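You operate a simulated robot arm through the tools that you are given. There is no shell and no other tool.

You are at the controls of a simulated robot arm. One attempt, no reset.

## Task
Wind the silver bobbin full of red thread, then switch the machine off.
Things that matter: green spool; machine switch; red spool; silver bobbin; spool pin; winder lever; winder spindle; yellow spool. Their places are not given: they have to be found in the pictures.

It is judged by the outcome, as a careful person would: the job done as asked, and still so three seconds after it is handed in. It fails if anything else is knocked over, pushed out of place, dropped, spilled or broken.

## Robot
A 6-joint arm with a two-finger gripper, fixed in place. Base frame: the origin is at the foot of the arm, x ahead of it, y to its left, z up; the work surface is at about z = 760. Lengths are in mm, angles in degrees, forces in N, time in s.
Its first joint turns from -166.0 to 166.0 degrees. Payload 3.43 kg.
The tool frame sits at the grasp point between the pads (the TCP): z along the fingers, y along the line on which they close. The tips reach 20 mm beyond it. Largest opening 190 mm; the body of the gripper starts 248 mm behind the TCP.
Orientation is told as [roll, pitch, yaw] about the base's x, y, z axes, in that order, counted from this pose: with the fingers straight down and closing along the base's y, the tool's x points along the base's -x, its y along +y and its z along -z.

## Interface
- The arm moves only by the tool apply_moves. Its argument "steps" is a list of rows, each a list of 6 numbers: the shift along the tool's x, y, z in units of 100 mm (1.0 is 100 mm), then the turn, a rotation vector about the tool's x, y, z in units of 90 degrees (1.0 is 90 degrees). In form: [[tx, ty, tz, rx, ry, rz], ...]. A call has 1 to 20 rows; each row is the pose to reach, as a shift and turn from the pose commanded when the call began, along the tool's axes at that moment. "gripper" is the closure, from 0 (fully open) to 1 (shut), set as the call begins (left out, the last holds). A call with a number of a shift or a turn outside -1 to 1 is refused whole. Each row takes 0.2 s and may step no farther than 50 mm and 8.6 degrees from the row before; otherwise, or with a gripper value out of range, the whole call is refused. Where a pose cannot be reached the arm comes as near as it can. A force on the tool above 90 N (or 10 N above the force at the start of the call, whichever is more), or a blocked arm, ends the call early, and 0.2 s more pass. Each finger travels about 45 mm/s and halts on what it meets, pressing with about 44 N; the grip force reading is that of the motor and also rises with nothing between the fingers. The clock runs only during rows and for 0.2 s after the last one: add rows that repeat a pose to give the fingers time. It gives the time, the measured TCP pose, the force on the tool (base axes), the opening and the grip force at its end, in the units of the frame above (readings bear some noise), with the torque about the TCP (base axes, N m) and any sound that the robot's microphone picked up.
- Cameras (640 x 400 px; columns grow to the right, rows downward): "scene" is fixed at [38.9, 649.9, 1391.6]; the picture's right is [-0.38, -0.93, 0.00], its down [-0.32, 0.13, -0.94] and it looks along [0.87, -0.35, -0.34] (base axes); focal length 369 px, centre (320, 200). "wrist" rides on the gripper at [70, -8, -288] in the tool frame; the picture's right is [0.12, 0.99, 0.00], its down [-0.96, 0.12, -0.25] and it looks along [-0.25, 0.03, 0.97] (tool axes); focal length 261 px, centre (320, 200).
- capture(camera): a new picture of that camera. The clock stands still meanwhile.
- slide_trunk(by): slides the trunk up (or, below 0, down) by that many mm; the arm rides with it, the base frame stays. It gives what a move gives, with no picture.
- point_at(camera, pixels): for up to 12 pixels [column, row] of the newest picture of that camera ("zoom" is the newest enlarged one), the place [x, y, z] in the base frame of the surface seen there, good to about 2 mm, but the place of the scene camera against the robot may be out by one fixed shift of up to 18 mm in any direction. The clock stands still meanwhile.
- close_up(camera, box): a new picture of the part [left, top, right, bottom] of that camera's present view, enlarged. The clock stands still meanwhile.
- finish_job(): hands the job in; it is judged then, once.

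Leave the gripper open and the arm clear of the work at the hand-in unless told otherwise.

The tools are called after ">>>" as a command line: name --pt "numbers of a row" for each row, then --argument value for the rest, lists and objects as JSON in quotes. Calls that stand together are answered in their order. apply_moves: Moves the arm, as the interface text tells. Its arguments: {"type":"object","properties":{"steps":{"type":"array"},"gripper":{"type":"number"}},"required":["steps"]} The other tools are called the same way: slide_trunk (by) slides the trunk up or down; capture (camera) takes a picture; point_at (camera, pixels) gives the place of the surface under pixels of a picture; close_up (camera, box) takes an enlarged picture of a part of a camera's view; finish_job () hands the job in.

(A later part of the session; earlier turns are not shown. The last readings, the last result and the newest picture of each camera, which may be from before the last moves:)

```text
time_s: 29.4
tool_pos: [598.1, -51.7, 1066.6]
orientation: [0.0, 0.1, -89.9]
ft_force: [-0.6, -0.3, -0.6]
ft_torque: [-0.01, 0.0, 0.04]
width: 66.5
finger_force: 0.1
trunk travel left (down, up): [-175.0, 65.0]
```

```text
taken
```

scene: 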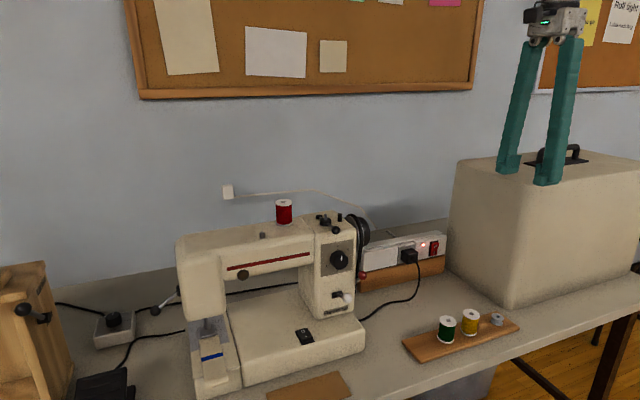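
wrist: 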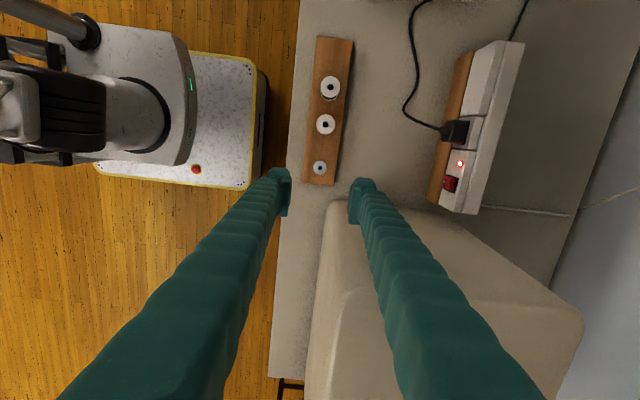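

The box's near side is at y≈-124 and the fingers reach only y≈-75, so it's clear. I'll go down to z≈880 and look closely at the bobbin.

>>> apply_moves --pt "0 0 0.45 0 0 0" --pt "0 0 0.9 0 0 0" --pt "0 0 1 0 0 0"

>>> apply_moves --pt "0 0 0.45 0 0 0" --pt "0 0 0.9 0 0 0" --pt "0 0 1 0 0 0" --pt "0 0 1 0 0 0"

>>> close_up --camera "wrist" --box '[272, 160, 368, 220]'

```text
time_s: 30.2
tool_pos: [598.3, -55.1, 967.8]
orientation: [0.1, 0.0, -89.8]
ft_force: [0.7, 0.7, 0.7]
ft_torque: [0.0, -0.01, 0.0]
width: 66.5
finger_force: 0.1
trunk travel left (down, up): [-175.0, 65.0]
```

```text
time_s: 31.2
tool_pos: [597.6, -54.0, 867.9]
orientation: [0.0, 0.0, -90.0]
ft_force: [0.1, 0.9, 0.4]
ft_torque: [0.02, 0.02, -0.02]
width: 66.3
finger_force: 0.2
trunk travel left (down, up): [-175.0, 65.0]
```

```text
6.67 times, centred on (320, 190) of wrist
```

zoom: 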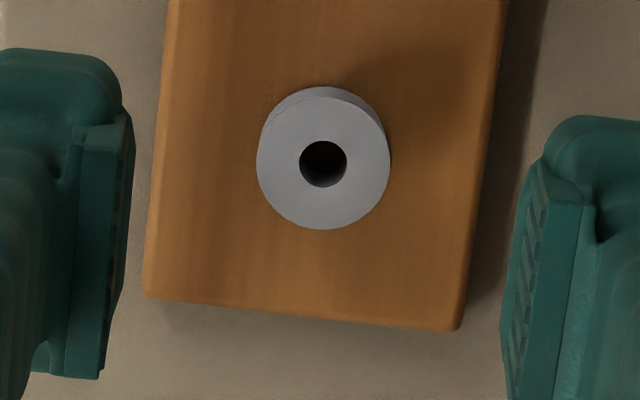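

>>> point_at --camera "zoom" --pixels '[[260, 162], [386, 162], [323, 100], [323, 225], [295, 163], [352, 163], [323, 136], [323, 191], [128, 200], [515, 270], [250, 280], [450, 200]]'

```text
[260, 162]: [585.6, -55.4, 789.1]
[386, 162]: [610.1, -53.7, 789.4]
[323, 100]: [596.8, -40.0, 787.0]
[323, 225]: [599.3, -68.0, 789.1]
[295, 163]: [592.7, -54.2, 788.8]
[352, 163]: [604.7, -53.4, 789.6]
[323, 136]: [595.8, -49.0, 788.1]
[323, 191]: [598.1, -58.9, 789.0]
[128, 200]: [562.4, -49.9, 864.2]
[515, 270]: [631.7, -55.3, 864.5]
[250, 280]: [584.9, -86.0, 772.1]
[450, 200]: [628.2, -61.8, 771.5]
```

Bobbin centre is (598, -54), top 789, with a hole of about 9 mm. It's centred between the fingers. I'll lower to z≈795 and close gently.

>>> apply_moves --pt "0 0.005 0.4 0 0 0" --pt "0 0.005 0.65 0 0 0" --pt "0 0.005 0.735 0 0 0" --pt "0 0.005 0.735 0 0 0"

>>> apply_moves --pt "0 0 0 0 0 0" --pt "0 0 0 0 0 0" --pt "0 0 0 0 0 0" --pt "0 0 0 0 0 0" --pt "0 0 0 0 0 0" --gripper 0.95

>>> close_up --camera "scene" --box '[420, 270, 548, 350]'

```text
time_s: 32.2
tool_pos: [596.4, -52.7, 794.3]
orientation: [0.1, -0.1, -90.0]
ft_force: [0.0, 0.0, -0.1]
ft_torque: [0.0, -0.03, 0.01]
width: 66.4
finger_force: 0.1
trunk travel left (down, up): [-175.0, 65.0]
```

```text
time_s: 33.4
tool_pos: [596.4, -53.5, 794.3]
orientation: [0.0, 0.0, -90.0]
ft_force: [0.1, 0.3, 0.2]
ft_torque: [0.02, -0.01, 0.01]
width: 25.3
finger_force: 43.8
trunk travel left (down, up): [-175.0, 65.0]
```

```text
5.00 times, centred on (484, 310) of scene
```

zoom: 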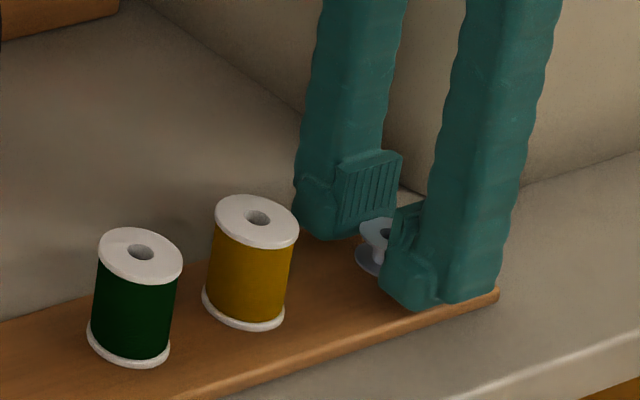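

The bobbin is gripped, width 25.3 mm. I'll lift it 370 mm straight up.

>>> apply_moves --pt "0 0 -0.15 0 0 0" --pt "0 0 -0.55 0 0 0" --pt "0 0 -1 0 0 0"

>>> apply_moves --pt "0 0 -0.45 0 0 0" --pt "0 0 -0.9 0 0 0" --pt "0 0 -1 0 0 0"

>>> apply_moves --pt "0 0 -0.45 0 0 0" --pt "0 0 -0.9 0 0 0" --pt "0 0 -1 0 0 0"

>>> apply_moves --pt "0 0 -0.4 0 0 0" --pt "0 0 -0.7 0 0 0" --pt "0 0 -0.7 0 0 0"

>>> capture --camera "wrist"

```text
time_s: 34.2
tool_pos: [595.8, -51.6, 892.9]
orientation: [0.0, 0.0, -90.0]
ft_force: [0.2, -0.1, -0.6]
ft_torque: [0.03, 0.12, -0.02]
width: 24.8
finger_force: 43.8
trunk travel left (down, up): [-175.0, 65.0]
```

```text
time_s: 35.0
tool_pos: [596.0, -53.3, 996.3]
orientation: [0.0, 0.1, -90.0]
ft_force: [-0.2, 0.3, -0.3]
ft_torque: [-0.01, 0.03, -0.04]
width: 25.1
finger_force: 44.1
trunk travel left (down, up): [-175.0, 65.0]
```

```text
time_s: 35.8
tool_pos: [596.9, -52.5, 1094.9]
orientation: [0.0, 0.0, -90.0]
ft_force: [0.6, 0.8, 0.6]
ft_torque: [-0.03, 0.0, 0.02]
width: 24.9
finger_force: 44.0
trunk travel left (down, up): [-175.0, 65.0]
```

```text
time_s: 36.6
tool_pos: [596.9, -52.7, 1162.9]
orientation: [0.0, -0.1, -90.0]
ft_force: [0.4, 0.2, -0.3]
ft_torque: [-0.01, -0.01, 0.0]
width: 25.0
finger_force: 43.7
trunk travel left (down, up): [-175.0, 65.0]
```

```text
taken
```

wrist: 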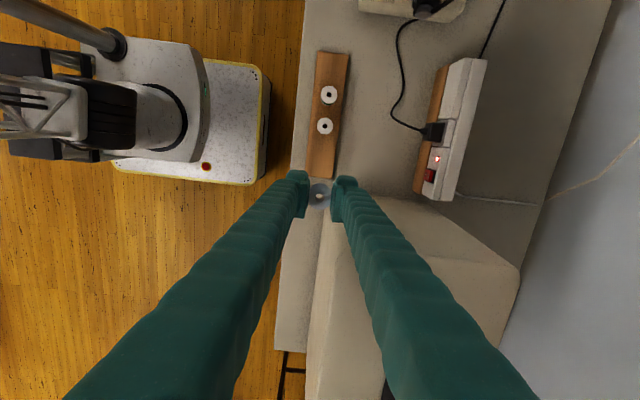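

The bobbin is secure. I'll carry it in four moves to about (735, 319), just short of the spindle, so both are in view.

>>> apply_moves --pt "0.31 0.115 0 0 0 0" --pt "0.62 0.23 0 0 0 0" --pt "0.93 0.345 0 0 0 0"

>>> apply_moves --pt "0.31 0.115 0 0 0 0" --pt "0.62 0.23 0 0 0 0" --pt "0.93 0.345 0 0 0 0"

>>> apply_moves --pt "0.31 0.115 0 0 0 0" --pt "0.62 0.23 0 0 0 0" --pt "0.93 0.345 0 0 0 0"

>>> apply_moves --pt "0.31 0.115 0 0 0 0" --pt "0.62 0.23 0.1 0 0 0" --pt "0.93 0.345 0.2 0 0 0" --pt "0.93 0.345 0.2 0 0 0" --pt "0.93 0.345 0.2 0 0 0"

>>> capture --camera "wrist"

>>> close_up --camera "wrist" --box '[280, 150, 376, 210]'

```text
time_s: 37.4
tool_pos: [631.3, 38.3, 1162.1]
orientation: [0.0, -0.1, -89.9]
ft_force: [-0.9, -0.2, 0.5]
ft_torque: [0.07, -0.08, -0.04]
width: 24.9
finger_force: 43.5
trunk travel left (down, up): [-175.0, 65.0]
```

```text
time_s: 38.2
tool_pos: [668.7, 131.7, 1161.6]
orientation: [0.0, 0.0, -89.9]
ft_force: [0.3, -0.2, 0.4]
ft_torque: [0.11, -0.07, -0.01]
width: 25.1
finger_force: 44.4
trunk travel left (down, up): [-175.0, 65.0]
```

```text
time_s: 39.0
tool_pos: [702.3, 226.9, 1165.0]
orientation: [0.1, -0.1, -90.1]
ft_force: [0.6, -0.4, 0.7]
ft_torque: [0.13, -0.03, -0.01]
width: 25.0
finger_force: 43.9
trunk travel left (down, up): [-175.0, 65.0]
```

```text
time_s: 40.2
tool_pos: [738.8, 319.4, 1145.5]
orientation: [0.0, -0.1, -90.1]
ft_force: [-0.8, 0.3, 0.4]
ft_torque: [0.0, 0.02, -0.01]
width: 25.0
finger_force: 44.2
trunk travel left (down, up): [-175.0, 65.0]
```

```text
taken
```

wrist: 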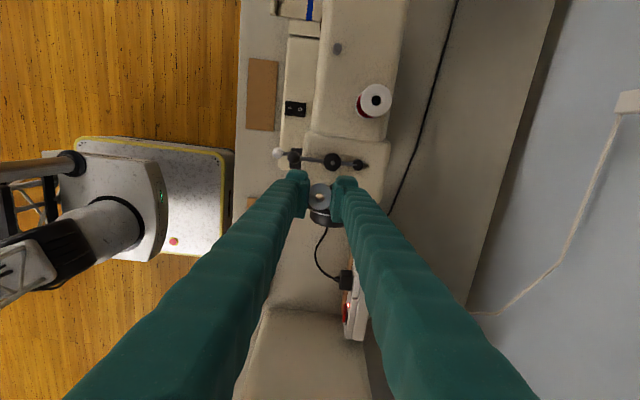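

```text
6.67 times, centred on (328, 180) of wrist
```

zoom: 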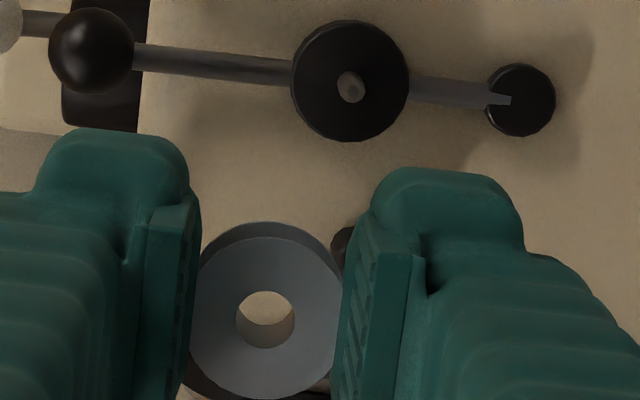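

Both the bobbin and the spindle are in this zoom. I'll measure the bobbin rim and hole, the spindle tip, the disc edges, the pivot and the knob.

>>> point_at --camera "zoom" --pixels '[[194, 318], [336, 318], [265, 244], [265, 394], [232, 320], [299, 320], [265, 286], [265, 353], [352, 92], [348, 82], [296, 80], [404, 80]]'

>>> point_at --camera "zoom" --pixels '[[350, 26], [350, 134], [325, 80], [380, 80], [524, 105], [92, 50], [220, 62], [345, 78], [356, 96], [520, 200]]'

```text
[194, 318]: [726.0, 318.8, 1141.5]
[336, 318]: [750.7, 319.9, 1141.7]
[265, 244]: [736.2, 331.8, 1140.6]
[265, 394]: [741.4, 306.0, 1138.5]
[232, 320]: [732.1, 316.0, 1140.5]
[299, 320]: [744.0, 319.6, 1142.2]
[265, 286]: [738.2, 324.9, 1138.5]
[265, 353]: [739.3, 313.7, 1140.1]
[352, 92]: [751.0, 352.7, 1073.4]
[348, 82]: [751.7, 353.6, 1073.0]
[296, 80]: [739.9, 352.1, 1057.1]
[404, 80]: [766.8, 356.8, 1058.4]
```

```text
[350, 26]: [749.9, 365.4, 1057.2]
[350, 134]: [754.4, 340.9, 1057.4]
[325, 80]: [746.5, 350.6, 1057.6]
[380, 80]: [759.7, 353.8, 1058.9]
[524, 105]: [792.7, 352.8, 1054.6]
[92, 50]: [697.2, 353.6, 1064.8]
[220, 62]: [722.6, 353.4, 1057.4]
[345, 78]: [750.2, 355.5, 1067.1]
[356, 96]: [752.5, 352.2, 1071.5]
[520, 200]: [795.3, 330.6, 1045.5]
```

Bobbin centre is (738.2, 319.1) with its bottom at about 1122. The spindle is at (752, 353.2), its tip at 1073 and disc top at 1058. I'll shift by +13.8 in x and +34.1 in y, then lower 43 mm to just above the tip.

>>> apply_moves --pt "0.2 0.08 0 0 0 0" --pt "0.341 0.138 0 0 0 0" --pt "0.341 0.138 0.25 0 0 0" --pt "0.341 0.138 0.43 0 0 0" --pt "0.341 0.138 0.43 0 0 0"

>>> close_up --camera "wrist" --box '[296, 180, 344, 210]'

>>> close_up --camera "scene" --box '[280, 180, 376, 240]'

```text
time_s: 41.4
tool_pos: [748.4, 352.8, 1100.3]
orientation: [-0.1, 0.0, -90.0]
ft_force: [-1.0, -0.9, 0.5]
ft_torque: [-0.03, -0.02, 0.01]
width: 25.2
finger_force: 43.7
trunk travel left (down, up): [-175.0, 65.0]
```

```text
13.33 times, centred on (320, 195) of wrist
```

zoom: 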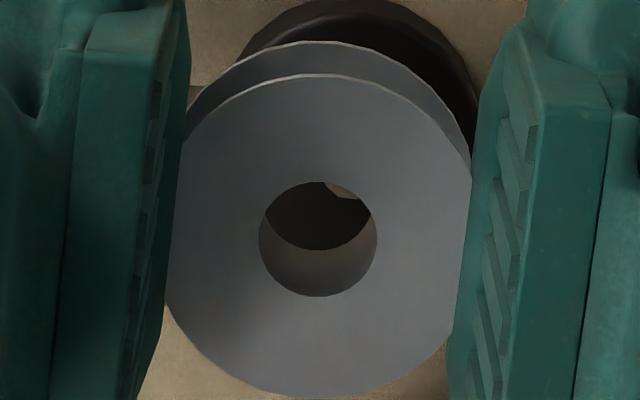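

```text
6.67 times, centred on (328, 210) of scene
```

zoom: 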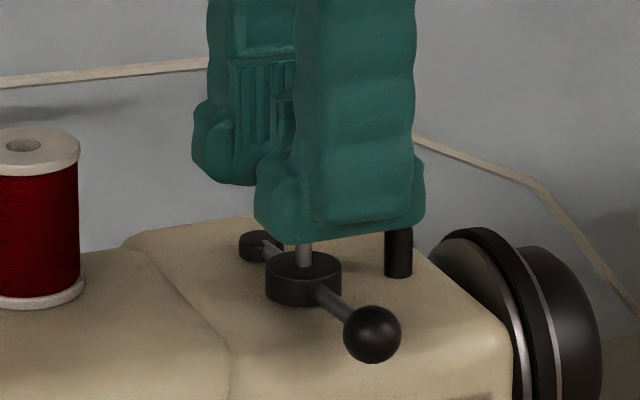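

Through the hole I see the disc and a light patch, probably the spindle tip, a bit to the right. I'll re-measure the bobbin's centre here.

>>> point_at --camera "zoom" --pixels '[[255, 240], [382, 238], [318, 176], [318, 301], [170, 250], [462, 250], [318, 82], [318, 392], [348, 190], [318, 225], [340, 190], [310, 240]]'

```text
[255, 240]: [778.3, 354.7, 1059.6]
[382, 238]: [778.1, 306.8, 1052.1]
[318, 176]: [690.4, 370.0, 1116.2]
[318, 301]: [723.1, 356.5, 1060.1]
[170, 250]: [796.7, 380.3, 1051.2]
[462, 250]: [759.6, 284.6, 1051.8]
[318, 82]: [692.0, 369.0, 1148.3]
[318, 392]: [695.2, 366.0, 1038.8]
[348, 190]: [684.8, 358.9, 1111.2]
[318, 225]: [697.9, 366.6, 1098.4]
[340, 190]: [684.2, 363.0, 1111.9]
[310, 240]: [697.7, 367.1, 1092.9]
```

That query used the scene zoom, which was the newest one. I'll retake the wrist zoom and query it.

>>> close_up --camera "wrist" --box '[296, 180, 344, 210]'

>>> point_at --camera "zoom" --pixels '[[255, 240], [382, 238], [318, 176], [318, 301], [172, 240], [464, 240], [318, 82], [318, 392], [348, 191], [318, 225], [336, 188], [362, 196]]'

```text
13.33 times, centred on (320, 195) of wrist
```

zoom: 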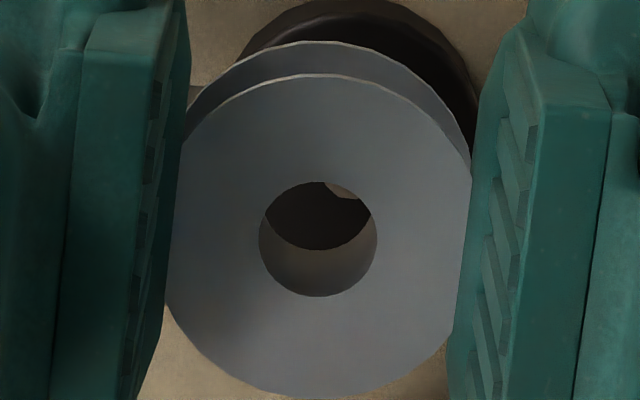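

```text
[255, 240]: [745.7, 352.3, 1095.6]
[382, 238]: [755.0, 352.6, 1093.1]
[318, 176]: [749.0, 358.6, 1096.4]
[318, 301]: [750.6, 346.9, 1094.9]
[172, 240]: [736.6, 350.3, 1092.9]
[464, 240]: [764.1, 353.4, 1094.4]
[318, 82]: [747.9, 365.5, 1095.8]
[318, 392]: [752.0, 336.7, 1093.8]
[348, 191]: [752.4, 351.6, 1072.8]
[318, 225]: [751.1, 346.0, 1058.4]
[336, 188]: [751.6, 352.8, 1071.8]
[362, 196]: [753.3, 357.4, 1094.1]
```

Bobbin centre is (750.4, 352.2) and the spindle tip is around (752.3, 353). I'll correct by +1.8 in x and +0.8 in y, then lower 8 mm and check.

>>> apply_moves --pt "0.008 0.018 0 0 0 0" --pt "0.008 0.018 0.04 0 0 0" --pt "0.008 0.018 0.08 0 0 0" --pt "0.008 0.018 0.08 0 0 0"

>>> close_up --camera "wrist" --box '[296, 180, 344, 210]'

```text
time_s: 42.4
tool_pos: [751.5, 352.6, 1092.6]
orientation: [0.0, 0.0, -90.0]
ft_force: [-0.1, -0.5, -0.5]
ft_torque: [0.0, -0.01, -0.01]
width: 24.8
finger_force: 43.8
trunk travel left (down, up): [-175.0, 65.0]
```

```text
13.33 times, centred on (320, 195) of wrist
```

zoom: 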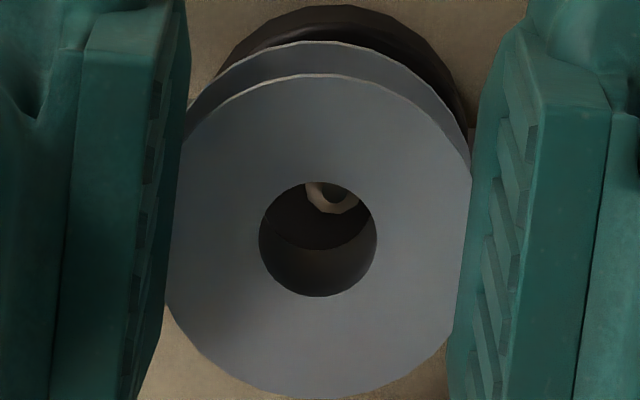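

The spindle tip has entered the hole with no contact force. I'll lower the remaining ~10 mm onto the disc.

>>> apply_moves --pt "0 0.005 0.03 0 0 0" --pt "0 0.005 0.06 0 0 0" --pt "0 0.005 0.09 0 0 0" --pt "0 0.005 0.1 0 0 0" --pt "0 0.005 0.1 0 0 0"

>>> close_up --camera "scene" --box '[280, 180, 376, 240]'

>>> close_up --camera "wrist" --box '[296, 180, 344, 210]'

>>> point_at --camera "zoom" --pixels '[[230, 240], [410, 240], [320, 140], [320, 350], [335, 230]]'

```text
time_s: 43.6
tool_pos: [753.0, 352.6, 1084.0]
orientation: [0.0, 0.0, -89.9]
ft_force: [0.2, 0.8, -0.2]
ft_torque: [0.01, 0.0, -0.03]
width: 25.1
finger_force: 43.5
trunk travel left (down, up): [-175.0, 65.0]
```

```text
6.67 times, centred on (328, 210) of scene
```

zoom: 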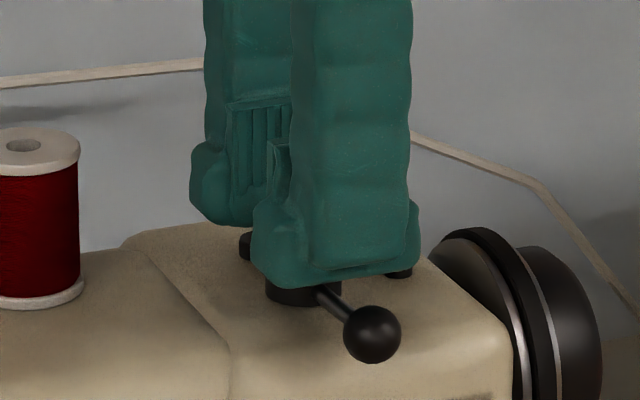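

```text
13.33 times, centred on (320, 195) of wrist
```

zoom: 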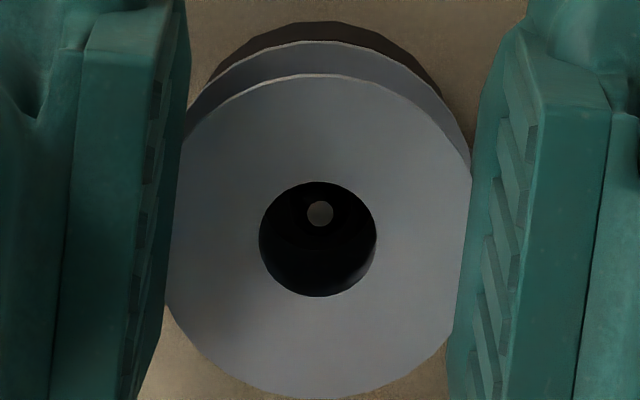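

```text
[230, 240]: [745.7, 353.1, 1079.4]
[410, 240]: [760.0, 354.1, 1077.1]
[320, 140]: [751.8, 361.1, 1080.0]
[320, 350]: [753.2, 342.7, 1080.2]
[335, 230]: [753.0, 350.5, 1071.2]
```

The bobbin top is at about 1079, and seated would be about 1076. I'll lower in 1 mm steps while watching the force.

>>> apply_moves --pt "0 0 0.01 0 0 0" --pt "0 0 0.02 0 0 0" --pt "0 0 0.02 0 0 0"

>>> apply_moves --pt "0 0 0.005 0 0 0" --pt "0 0 0.01 0 0 0" --pt "0 0 0.01 0 0 0"

>>> close_up --camera "scene" --box '[304, 205, 352, 235]'

>>> close_up --camera "wrist" --box '[296, 180, 344, 210]'

>>> point_at --camera "zoom" --pixels '[[230, 240], [410, 240], [320, 140], [320, 350], [290, 120], [360, 350], [225, 260], [410, 260]]'

```text
time_s: 44.4
tool_pos: [752.5, 352.5, 1080.6]
orientation: [-0.1, 0.0, -90.0]
ft_force: [0.7, 1.0, -0.5]
ft_torque: [-0.03, 0.0, -0.02]
width: 25.2
finger_force: 43.9
trunk travel left (down, up): [-175.0, 65.0]
```

```text
time_s: 45.2
tool_pos: [753.3, 352.8, 1081.5]
orientation: [0.0, 0.1, -90.0]
ft_force: [0.4, -0.3, -0.3]
ft_torque: [-0.01, 0.02, -0.02]
width: 25.1
finger_force: 44.1
trunk travel left (down, up): [-175.0, 65.0]
```

```text
13.33 times, centred on (328, 220) of scene
```

zoom: 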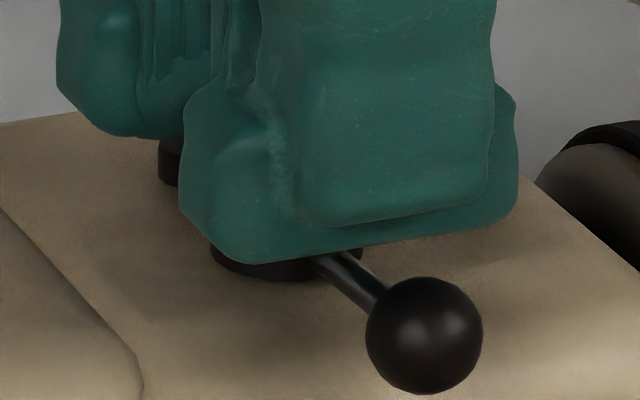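

```text
13.33 times, centred on (320, 195) of wrist
```

zoom: 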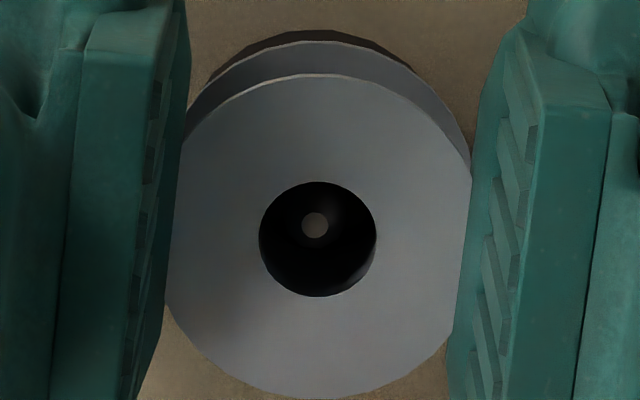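

```text
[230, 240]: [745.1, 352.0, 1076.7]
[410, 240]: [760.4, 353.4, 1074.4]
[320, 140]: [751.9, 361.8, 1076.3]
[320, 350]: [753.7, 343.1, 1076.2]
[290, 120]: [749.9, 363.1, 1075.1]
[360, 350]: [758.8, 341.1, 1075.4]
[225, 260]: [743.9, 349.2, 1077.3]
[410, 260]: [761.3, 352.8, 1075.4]
```

The bobbin top is ~1076, about seated. I'll go one more small millimetre until a light contact shows, then release.

>>> apply_moves --pt "0 0 0.005 0 0 0" --pt "0 0 0.01 0 0 0" --pt "0 0 0.01 0 0 0"

```text
time_s: 46.0
tool_pos: [752.8, 354.3, 1079.2]
orientation: [-0.1, 0.0, -90.0]
ft_force: [-0.1, -0.3, 0.6]
ft_torque: [0.0, -0.03, 0.02]
width: 24.9
finger_force: 43.6
trunk travel left (down, up): [-175.0, 65.0]
```

No notable force, and the bobbin bottom should be at the disc (~1057–1058). I'll release to ~46 mm, which is still clear of the knob, and then rise.

>>> apply_moves --pt "0 0 0 0 0 0" --pt "0 0 0 0 0 0" --pt "0 0 0 0 0 0" --gripper 0.76

>>> apply_moves --pt "0 0 -0.1 0 0 0" --pt "0 0 -0.3 0 0 0" --pt "0 0 -0.6 0 0 0" --pt "0 0 -0.9 0 0 0" --pt "0 0 -0.9 0 0 0"

>>> close_up --camera "scene" --box '[280, 190, 376, 250]'

>>> close_up --camera "wrist" --box '[272, 150, 368, 210]'

```text
time_s: 46.8
tool_pos: [753.1, 354.4, 1081.5]
orientation: [0.1, 0.0, -89.9]
ft_force: [0.1, 0.6, -0.2]
ft_torque: [0.0, 0.0, -0.01]
width: 45.4
finger_force: 0.0
trunk travel left (down, up): [-175.0, 65.0]
```

```text
time_s: 48.0
tool_pos: [752.3, 354.0, 1168.3]
orientation: [0.0, 0.0, -90.0]
ft_force: [0.8, -0.3, -0.1]
ft_torque: [0.01, 0.0, -0.01]
width: 45.5
finger_force: 0.0
trunk travel left (down, up): [-175.0, 65.0]
```

```text
6.67 times, centred on (328, 220) of scene
```

zoom: 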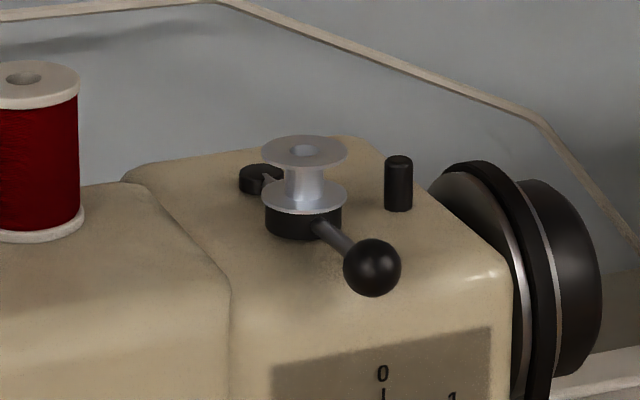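

```text
6.67 times, centred on (320, 180) of wrist
```

zoom: 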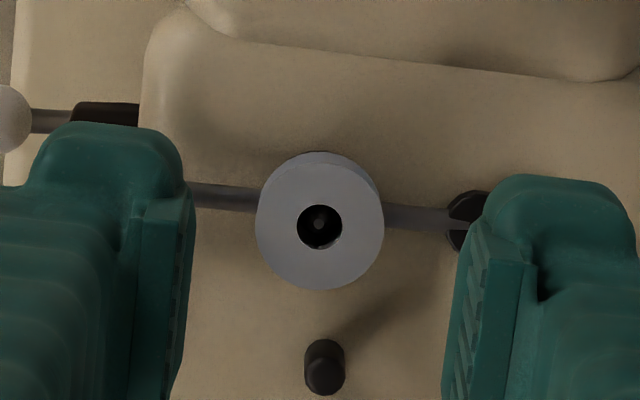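

The bobbin sits squarely on the spindle. Next is the winder lever: the stop post is on the −y side, so I'll push the knob toward −y with closed fingers. First I close at height and move to (695, 397), on the knob's +y side.

>>> apply_moves --pt "0.2 -0.2 0 0 0 0" --pt "0.4 -0.4 0 0 0 0" --pt "0.43 -0.57 0 0 0 0" --pt "0.43 -0.57 0 0 0 0" --pt "0.43 -0.57 0 0 0 0" --gripper 1.0

>>> capture --camera "wrist"

>>> close_up --camera "wrist" --box '[260, 160, 420, 260]'

```text
time_s: 49.2
tool_pos: [696.8, 395.7, 1170.3]
orientation: [0.0, 0.1, -90.0]
ft_force: [-0.2, -1.2, 0.9]
ft_torque: [-0.04, 0.02, 0.04]
width: 0.0
finger_force: 34.2
trunk travel left (down, up): [-175.0, 65.0]
```

```text
taken
```

wrist: 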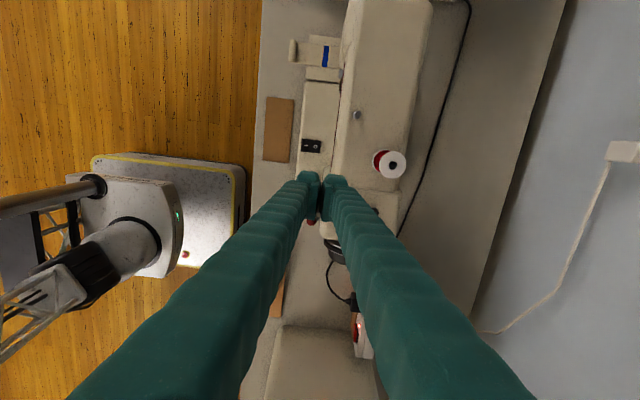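

```text
4.00 times, centred on (340, 210) of wrist
```

zoom: 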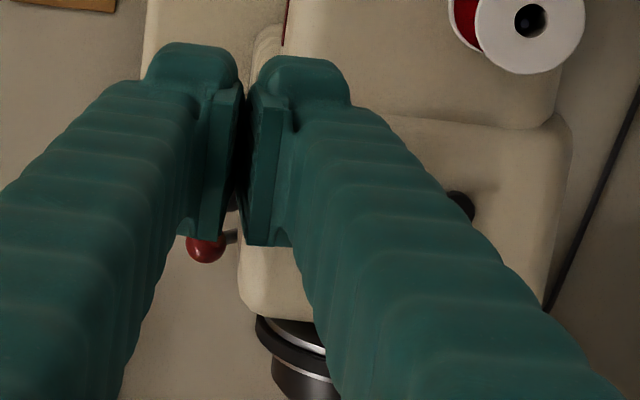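

I'll check how wide the closed fingers really are near the tips, to judge clearance from the bobbin.

>>> point_at --camera "zoom" --pixels '[[145, 72], [190, 50], [345, 95], [300, 62], [232, 85], [215, 200], [265, 230], [285, 240], [180, 225], [110, 100]]'

>>> close_up --camera "scene" --box '[260, 150, 388, 230]'

```text
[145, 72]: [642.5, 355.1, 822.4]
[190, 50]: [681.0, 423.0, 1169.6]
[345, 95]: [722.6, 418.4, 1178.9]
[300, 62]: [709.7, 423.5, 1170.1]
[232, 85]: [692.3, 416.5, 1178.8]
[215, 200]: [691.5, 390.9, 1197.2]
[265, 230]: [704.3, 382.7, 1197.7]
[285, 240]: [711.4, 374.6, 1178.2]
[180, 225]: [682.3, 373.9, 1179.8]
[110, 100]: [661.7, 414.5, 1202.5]
```

```text
5.00 times, centred on (324, 190) of scene
```

zoom: 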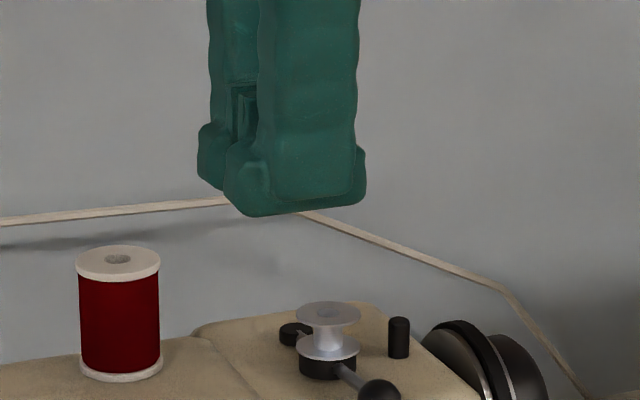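

The closed fingers span about ±26 mm in x near the tips. I'll sit at x≈690, which leaves about 20 mm to the bobbin, and descend beside the knob until the tips reach z≈1053.

>>> apply_moves --pt "0 -0.06 0 0 0 0" --pt "0 -0.06 0.4 0 0 0" --pt "0 -0.06 0.8 0 0 0" --pt "0 -0.06 0.95 0 0 0" --pt "0 -0.06 0.95 0 0 0"

>>> close_up --camera "scene" --box '[260, 170, 388, 250]'

>>> close_up --camera "wrist" --box '[260, 160, 420, 260]'

```text
time_s: 50.4
tool_pos: [689.7, 394.5, 1076.0]
orientation: [0.0, 0.1, -90.0]
ft_force: [0.7, -0.2, -0.8]
ft_torque: [-0.05, -0.01, 0.03]
width: 0.0
finger_force: 33.9
trunk travel left (down, up): [-175.0, 65.0]
```

```text
5.00 times, centred on (324, 210) of scene
```

zoom: 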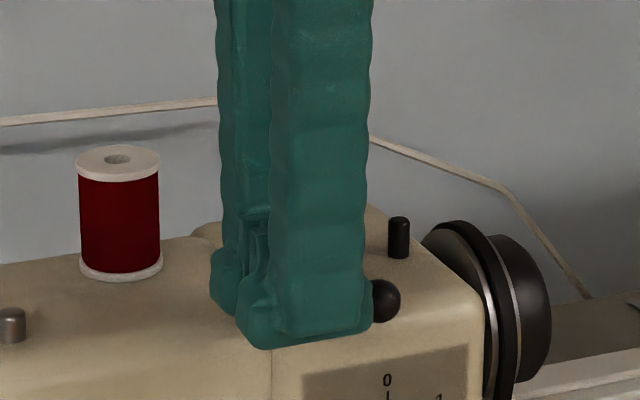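

```text
4.00 times, centred on (340, 210) of wrist
```

zoom: 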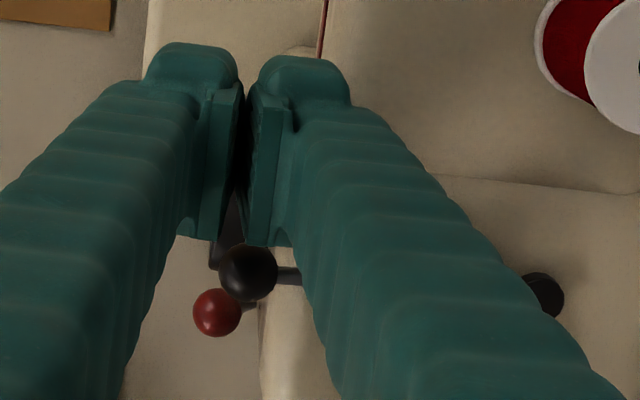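

The ball knob shows just below the finger pads, ready to be pushed. I'll move toward −y in small rows, watching force and sound.

>>> apply_moves --pt "-0.06 0 0 0 0 0" --pt "-0.1 0 0 0 0 0" --pt "-0.14 0 0 0 0 0" --pt "-0.18 0 0 0 0 0"

>>> close_up --camera "scene" --box '[260, 170, 388, 250]'

>>> close_up --camera "wrist" --box '[260, 160, 420, 260]'

```text
time_s: 51.4
tool_pos: [689.8, 378.6, 1074.7]
orientation: [0.0, 0.1, -90.1]
ft_force: [0.3, 0.1, 1.2]
ft_torque: [0.0, 0.0, 0.0]
width: 0.0
finger_force: 34.5
trunk travel left (down, up): [-175.0, 65.0]
```

```text
5.00 times, centred on (324, 210) of scene
```

zoom: 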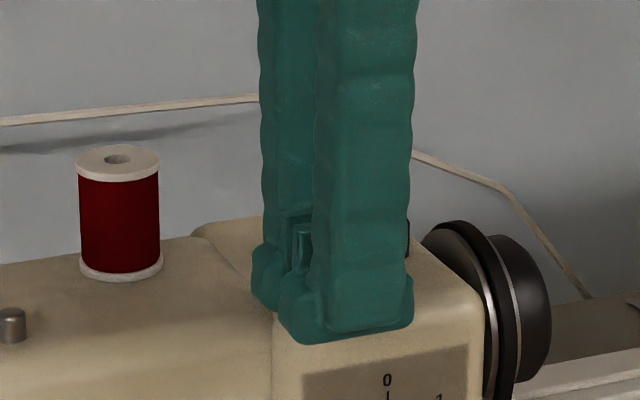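

```text
4.00 times, centred on (340, 210) of wrist
```

zoom: 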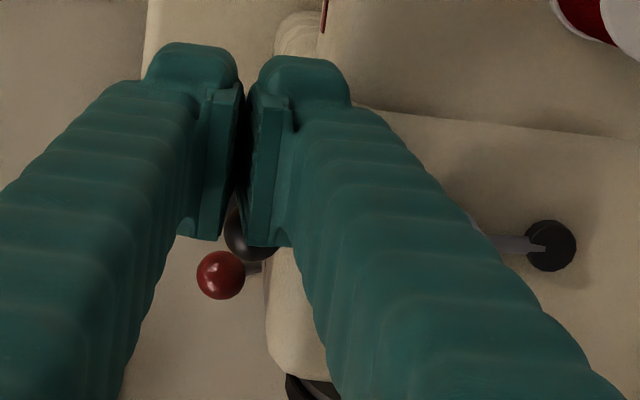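

There's still almost no force. I'll continue the push another 16 mm in small rows.

>>> apply_moves --pt "-0.04 0 0 0 0 0" --pt "-0.08 0 0 0 0 0" --pt "-0.12 0 0 0 0 0" --pt "-0.16 0 0 0 0 0"

>>> close_up --camera "wrist" --box '[260, 160, 420, 260]'

>>> close_up --camera "scene" --box '[260, 170, 388, 250]'

```text
time_s: 52.4
tool_pos: [690.3, 360.7, 1073.9]
orientation: [0.0, 0.0, -90.0]
ft_force: [-0.2, -0.1, 0.3]
ft_torque: [-0.02, 0.01, -0.02]
width: 0.0
finger_force: 34.5
trunk travel left (down, up): [-175.0, 65.0]
```

```text
4.00 times, centred on (340, 210) of wrist
```

zoom: 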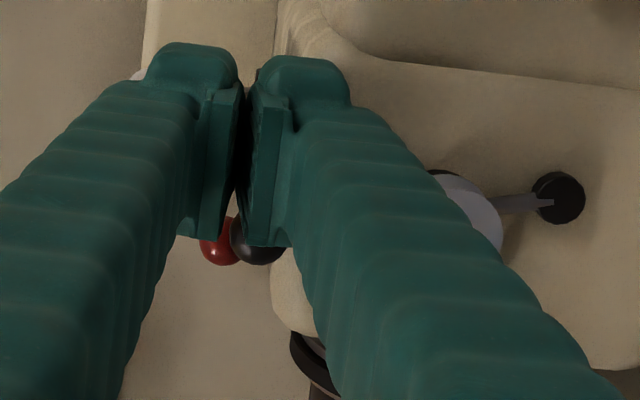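

```text
5.00 times, centred on (324, 210) of scene
```

zoom: 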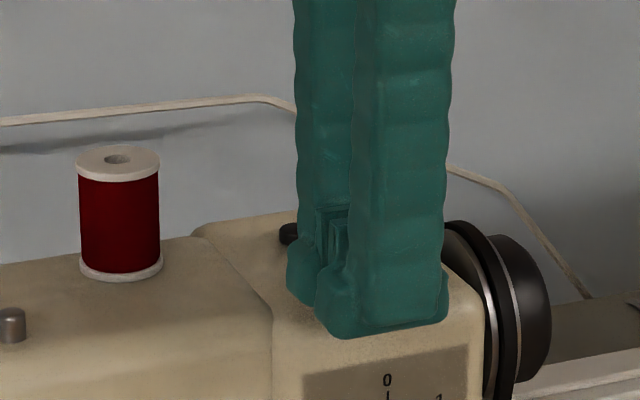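

The lever is turning: the rod at the pivot is now slanted and the bobbin has moved toward −y. I'll keep going in smaller stages.

>>> apply_moves --pt "-0.03 0 0 0 0 0" --pt "-0.06 0 0 0 0 0" --pt "-0.06 0 0 0 0 0"

>>> close_up --camera "wrist" --box '[300, 160, 460, 260]'

```text
time_s: 53.2
tool_pos: [689.6, 356.0, 1074.4]
orientation: [0.0, 0.0, -90.0]
ft_force: [0.2, -0.4, 0.3]
ft_torque: [0.01, 0.02, -0.05]
width: 0.0
finger_force: 34.3
trunk travel left (down, up): [-175.0, 65.0]
```

```text
4.00 times, centred on (380, 210) of wrist
```

zoom: 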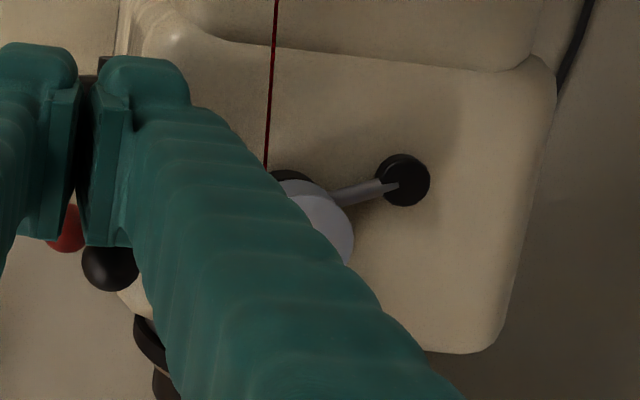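

A red thread has appeared, running to the bobbin, and the knob has sprung ahead of the fingers, so the lever has snapped into its engaged position. I'll back off toward +y, rise and look.

>>> apply_moves --pt "0.06 0 0 0 0 0" --pt "0.1 0 -0.1 0 0 0" --pt "0.1 0 -0.5 0 0 0" --pt "0.1 0 -0.9 0 0 0" --pt "0.1 0 -1 0 0 0"

>>> capture --camera "wrist"

>>> close_up --camera "scene" --box '[240, 180, 368, 260]'

>>> close_up --camera "scene" --box '[296, 195, 376, 245]'

```text
time_s: 54.4
tool_pos: [688.9, 369.1, 1174.0]
orientation: [-0.1, 0.0, -90.0]
ft_force: [-0.6, 0.1, -0.4]
ft_torque: [0.02, -0.02, -0.01]
width: 0.0
finger_force: 33.8
trunk travel left (down, up): [-175.0, 65.0]
```

```text
taken
```

wrist: 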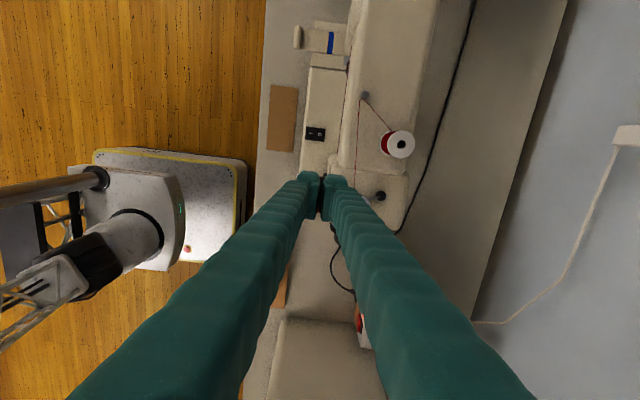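

```text
5.00 times, centred on (304, 220) of scene
```

zoom: 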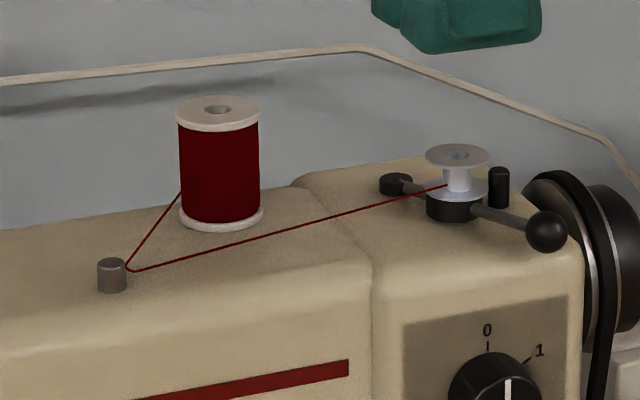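

```text
8.00 times, centred on (336, 220) of scene
```

zoom: 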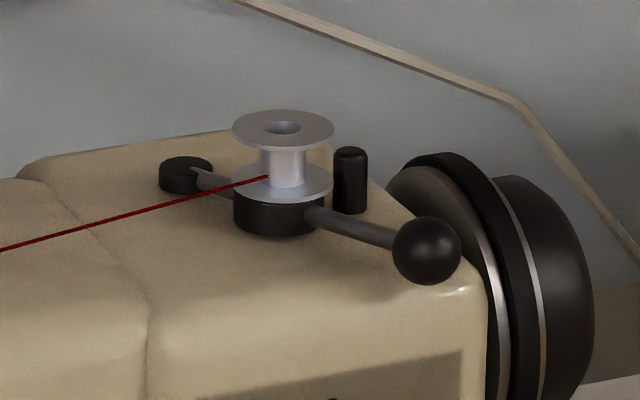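

The winder is engaged, with red thread running from the spool via the guide to the bobbin. Next is the rocker, which I'll press on its I end at (657, 434). I'll tilt the tool about 24°, top toward the robot, so that later I can reach the O end under the arm too. First I move in front of the machine, away from the thread.

>>> apply_moves --pt "0.05 -0.4 0 0 0 0" --pt "0.35 -0.7 0 0 0 0" --pt "0.665 -0.9 0 0 0 0" --pt "0.665 -0.9 0.4 0 0 0" --pt "0.665 -0.9 0.8 0 0 0" --pt "0.665 -0.9 1 0 0 0"

>>> apply_moves --pt "0 0 0.45 0 0 0" --pt "0 0 0.9 0 0 0" --pt "0 0 1 0 0 0" --pt "0 0 1 0 0 0"

>>> capture --camera "scene"

>>> capture --camera "wrist"

```text
time_s: 55.8
tool_pos: [600.5, 430.6, 1076.7]
orientation: [0.1, 0.0, -90.0]
ft_force: [0.0, 0.0, 1.0]
ft_torque: [-0.02, 0.01, 0.0]
width: 0.1
finger_force: 34.3
trunk travel left (down, up): [-175.0, 65.0]
```

```text
time_s: 56.8
tool_pos: [599.3, 434.2, 973.0]
orientation: [0.1, 0.0, -90.0]
ft_force: [0.1, -1.1, -0.1]
ft_torque: [-0.01, 0.01, -0.04]
width: 0.1
finger_force: 34.8
trunk travel left (down, up): [-175.0, 65.0]
```

```text
taken
```

scene: 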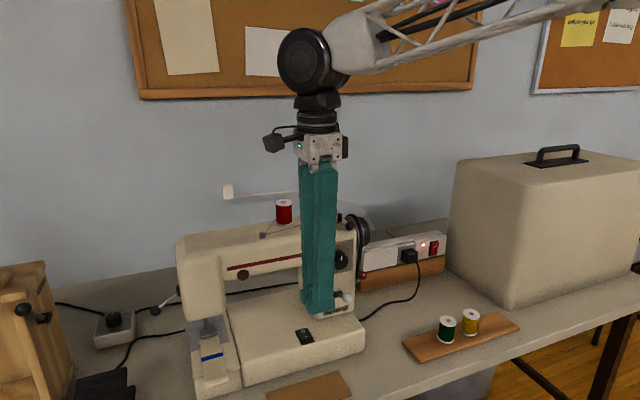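

```text
taken
```

wrist: 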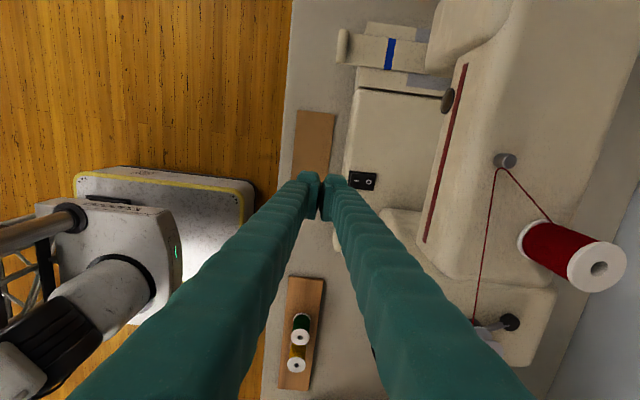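

From here the switch (at (362, 181)) and the arm's front face are visible. I'll measure them.

>>> close_up --camera "wrist" --box '[330, 150, 426, 210]'

>>> point_at --camera "wrist" --pixels '[[450, 150], [440, 190], [428, 235], [420, 200], [412, 150], [430, 170], [400, 215], [405, 180]]'

```text
6.67 times, centred on (378, 180) of wrist
```

zoom: 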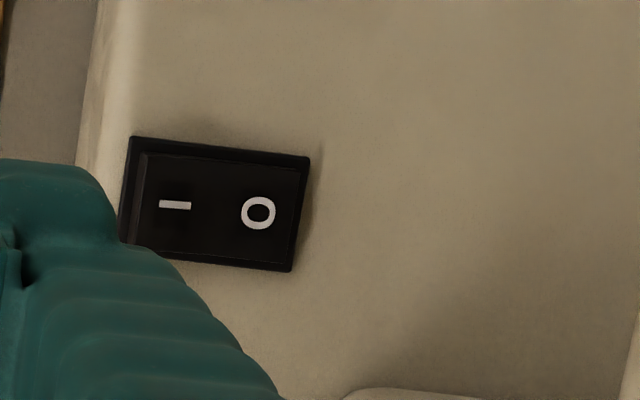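

```text
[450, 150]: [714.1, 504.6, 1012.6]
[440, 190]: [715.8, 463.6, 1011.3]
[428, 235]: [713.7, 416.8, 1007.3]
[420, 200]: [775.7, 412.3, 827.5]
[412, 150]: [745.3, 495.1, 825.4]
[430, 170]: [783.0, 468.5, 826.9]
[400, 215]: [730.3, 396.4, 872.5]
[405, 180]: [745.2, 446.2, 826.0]
```

>>> point_at --camera "zoom" --pixels '[[143, 160], [176, 206], [258, 213], [215, 210], [297, 170], [290, 258], [210, 165], [210, 255], [150, 205], [285, 215], [127, 150], [306, 160]]'

```text
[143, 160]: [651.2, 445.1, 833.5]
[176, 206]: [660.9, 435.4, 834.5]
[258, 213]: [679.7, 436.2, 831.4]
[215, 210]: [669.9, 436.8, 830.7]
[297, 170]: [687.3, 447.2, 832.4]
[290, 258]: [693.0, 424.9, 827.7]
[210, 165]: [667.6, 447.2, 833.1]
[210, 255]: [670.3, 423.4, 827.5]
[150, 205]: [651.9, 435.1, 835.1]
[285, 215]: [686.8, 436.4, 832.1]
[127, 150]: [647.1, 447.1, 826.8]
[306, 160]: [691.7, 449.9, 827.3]
```

Switch rocker: x 650–689, y centre 435.5, I end z≈835, O end z≈832. The arm's front face is at x≈714. Now I'll tilt and move to hover about 25 mm above the I end.

>>> apply_moves --pt "0 0.1 0.1 -0.08 0 0" --pt "0 0.25 0.35 -0.16 0 0" --pt "0 0.45 0.65 -0.24 0 0" --pt "0.01 0.64 0.86 -0.27 0 0" --pt "0.01 0.64 0.86 -0.27 0 0"

>>> close_up --camera "scene" --box '[256, 270, 384, 350]'

>>> capture --camera "wrist"

```text
time_s: 58.0
tool_pos: [664.4, 434.5, 887.9]
orientation: [24.4, 0.0, -89.9]
ft_force: [0.5, -0.3, 0.0]
ft_torque: [0.0, 0.0, -0.01]
width: 0.0
finger_force: 34.3
trunk travel left (down, up): [-175.0, 65.0]
```

```text
5.00 times, centred on (320, 310) of scene
```

zoom: 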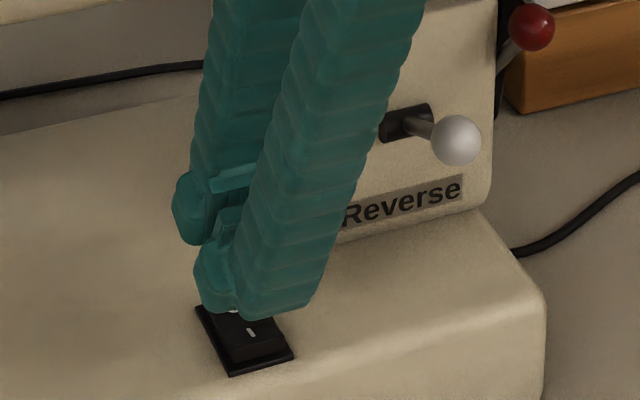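

```text
taken
```

wrist: 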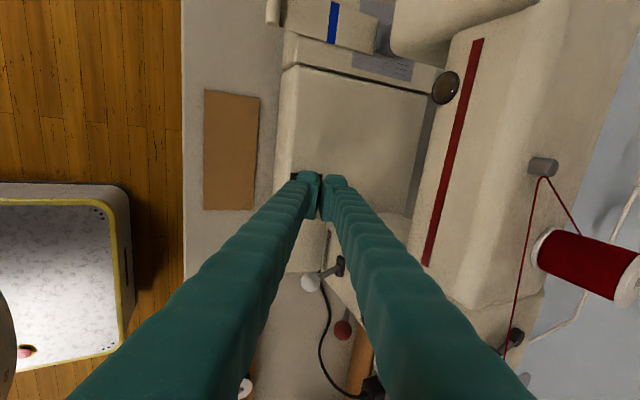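

The tilted finger tip hovers over the switch. I'll lower straight down in base z by 22 mm, then look.

>>> apply_moves --pt "0 -0.045 0.1 0 0 0" --pt "0 -0.09 0.2 0 0 0" --pt "0 -0.09 0.2 0 0 0"

>>> close_up --camera "scene" --box '[272, 300, 352, 350]'

```text
time_s: 58.8
tool_pos: [664.6, 433.9, 865.2]
orientation: [24.3, 0.0, -90.1]
ft_force: [0.0, -0.4, 0.4]
ft_torque: [-0.01, 0.01, 0.03]
width: 0.0
finger_force: 33.7
trunk travel left (down, up): [-175.0, 65.0]
```

```text
8.00 times, centred on (312, 325) of scene
```

zoom: 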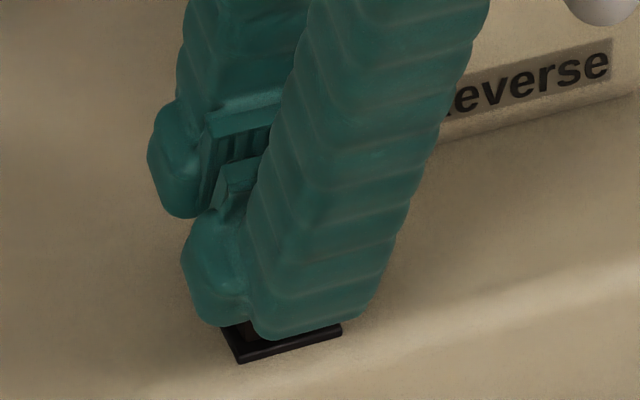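

The tip is just above the I end. I'll press down in about 2 mm steps, watching force and sound.

>>> apply_moves --pt "0 -0.008 0.018 0 0 0" --pt "0 -0.016 0.036 0 0 0" --pt "0 -0.016 0.036 0 0 0"

>>> apply_moves --pt "0 -0.004 0.009 0 0 0" --pt "0 -0.008 0.018 0 0 0" --pt "0 -0.008 0.018 0 0 0"

>>> close_up --camera "scene" --box '[272, 300, 352, 350]'

>>> close_up --camera "scene" --box '[240, 180, 368, 260]'

```text
time_s: 59.6
tool_pos: [663.5, 433.2, 861.9]
orientation: [24.3, -0.1, -90.1]
ft_force: [-0.7, -0.4, -0.3]
ft_torque: [-0.01, 0.0, 0.02]
width: 0.1
finger_force: 34.7
trunk travel left (down, up): [-175.0, 65.0]
```

```text
time_s: 60.4
tool_pos: [663.1, 433.8, 860.7]
orientation: [24.4, 0.0, -89.9]
ft_force: [0.1, 0.7, -0.2]
ft_torque: [0.0, 0.0, 0.0]
width: 0.0
finger_force: 34.3
trunk travel left (down, up): [-175.0, 65.0]
```

```text
8.00 times, centred on (312, 325) of scene
```

zoom: 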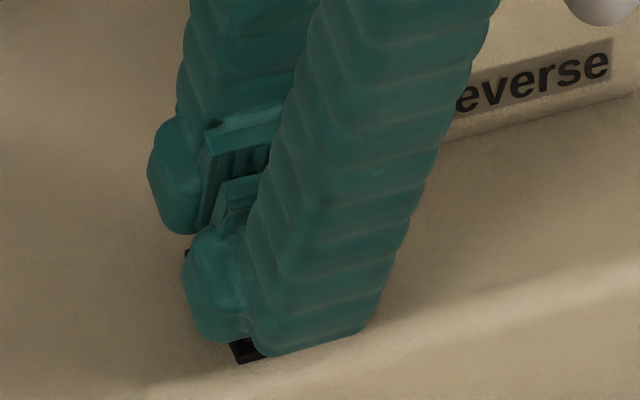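

```text
5.00 times, centred on (304, 220) of scene
```

zoom: 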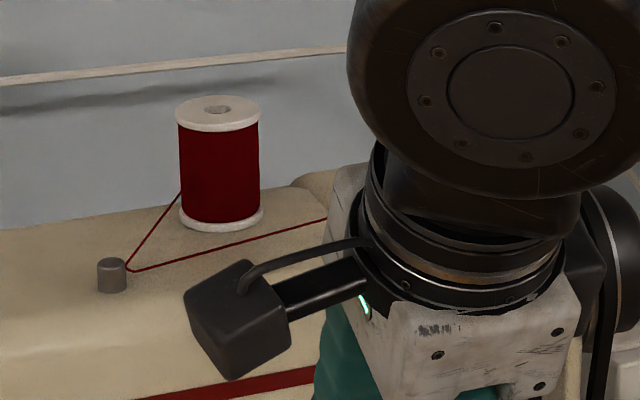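

No contact force yet, with the tip corner at about z 835. I'll continue pressing in small steps.

>>> apply_moves --pt "0 -0.004 0.009 0 0 0" --pt "0 -0.008 0.018 0 0 0" --pt "0 -0.008 0.018 0 0 0"

>>> apply_moves --pt "0 -0.004 0.009 0 0 0" --pt "0 -0.008 0.018 0 0 0" --pt "0 -0.008 0.018 0 0 0"

>>> close_up --camera "scene" --box '[272, 300, 352, 350]'

```text
time_s: 61.2
tool_pos: [664.2, 434.0, 858.9]
orientation: [24.2, 0.0, -90.0]
ft_force: [-0.2, 0.3, 1.3]
ft_torque: [-0.02, 0.02, -0.03]
width: 0.0
finger_force: 34.7
trunk travel left (down, up): [-175.0, 65.0]
```

```text
time_s: 62.0
tool_pos: [664.1, 434.4, 856.5]
orientation: [24.3, 0.0, -89.9]
ft_force: [0.3, -0.6, 0.4]
ft_torque: [0.04, -0.02, -0.03]
width: 0.0
finger_force: 34.5
trunk travel left (down, up): [-175.0, 65.0]
```

```text
8.00 times, centred on (312, 325) of scene
```

zoom: 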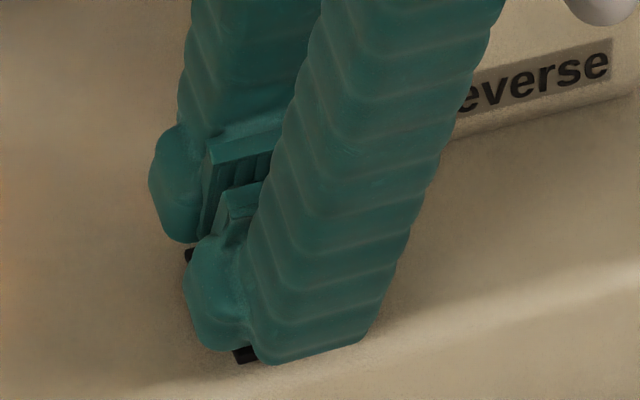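

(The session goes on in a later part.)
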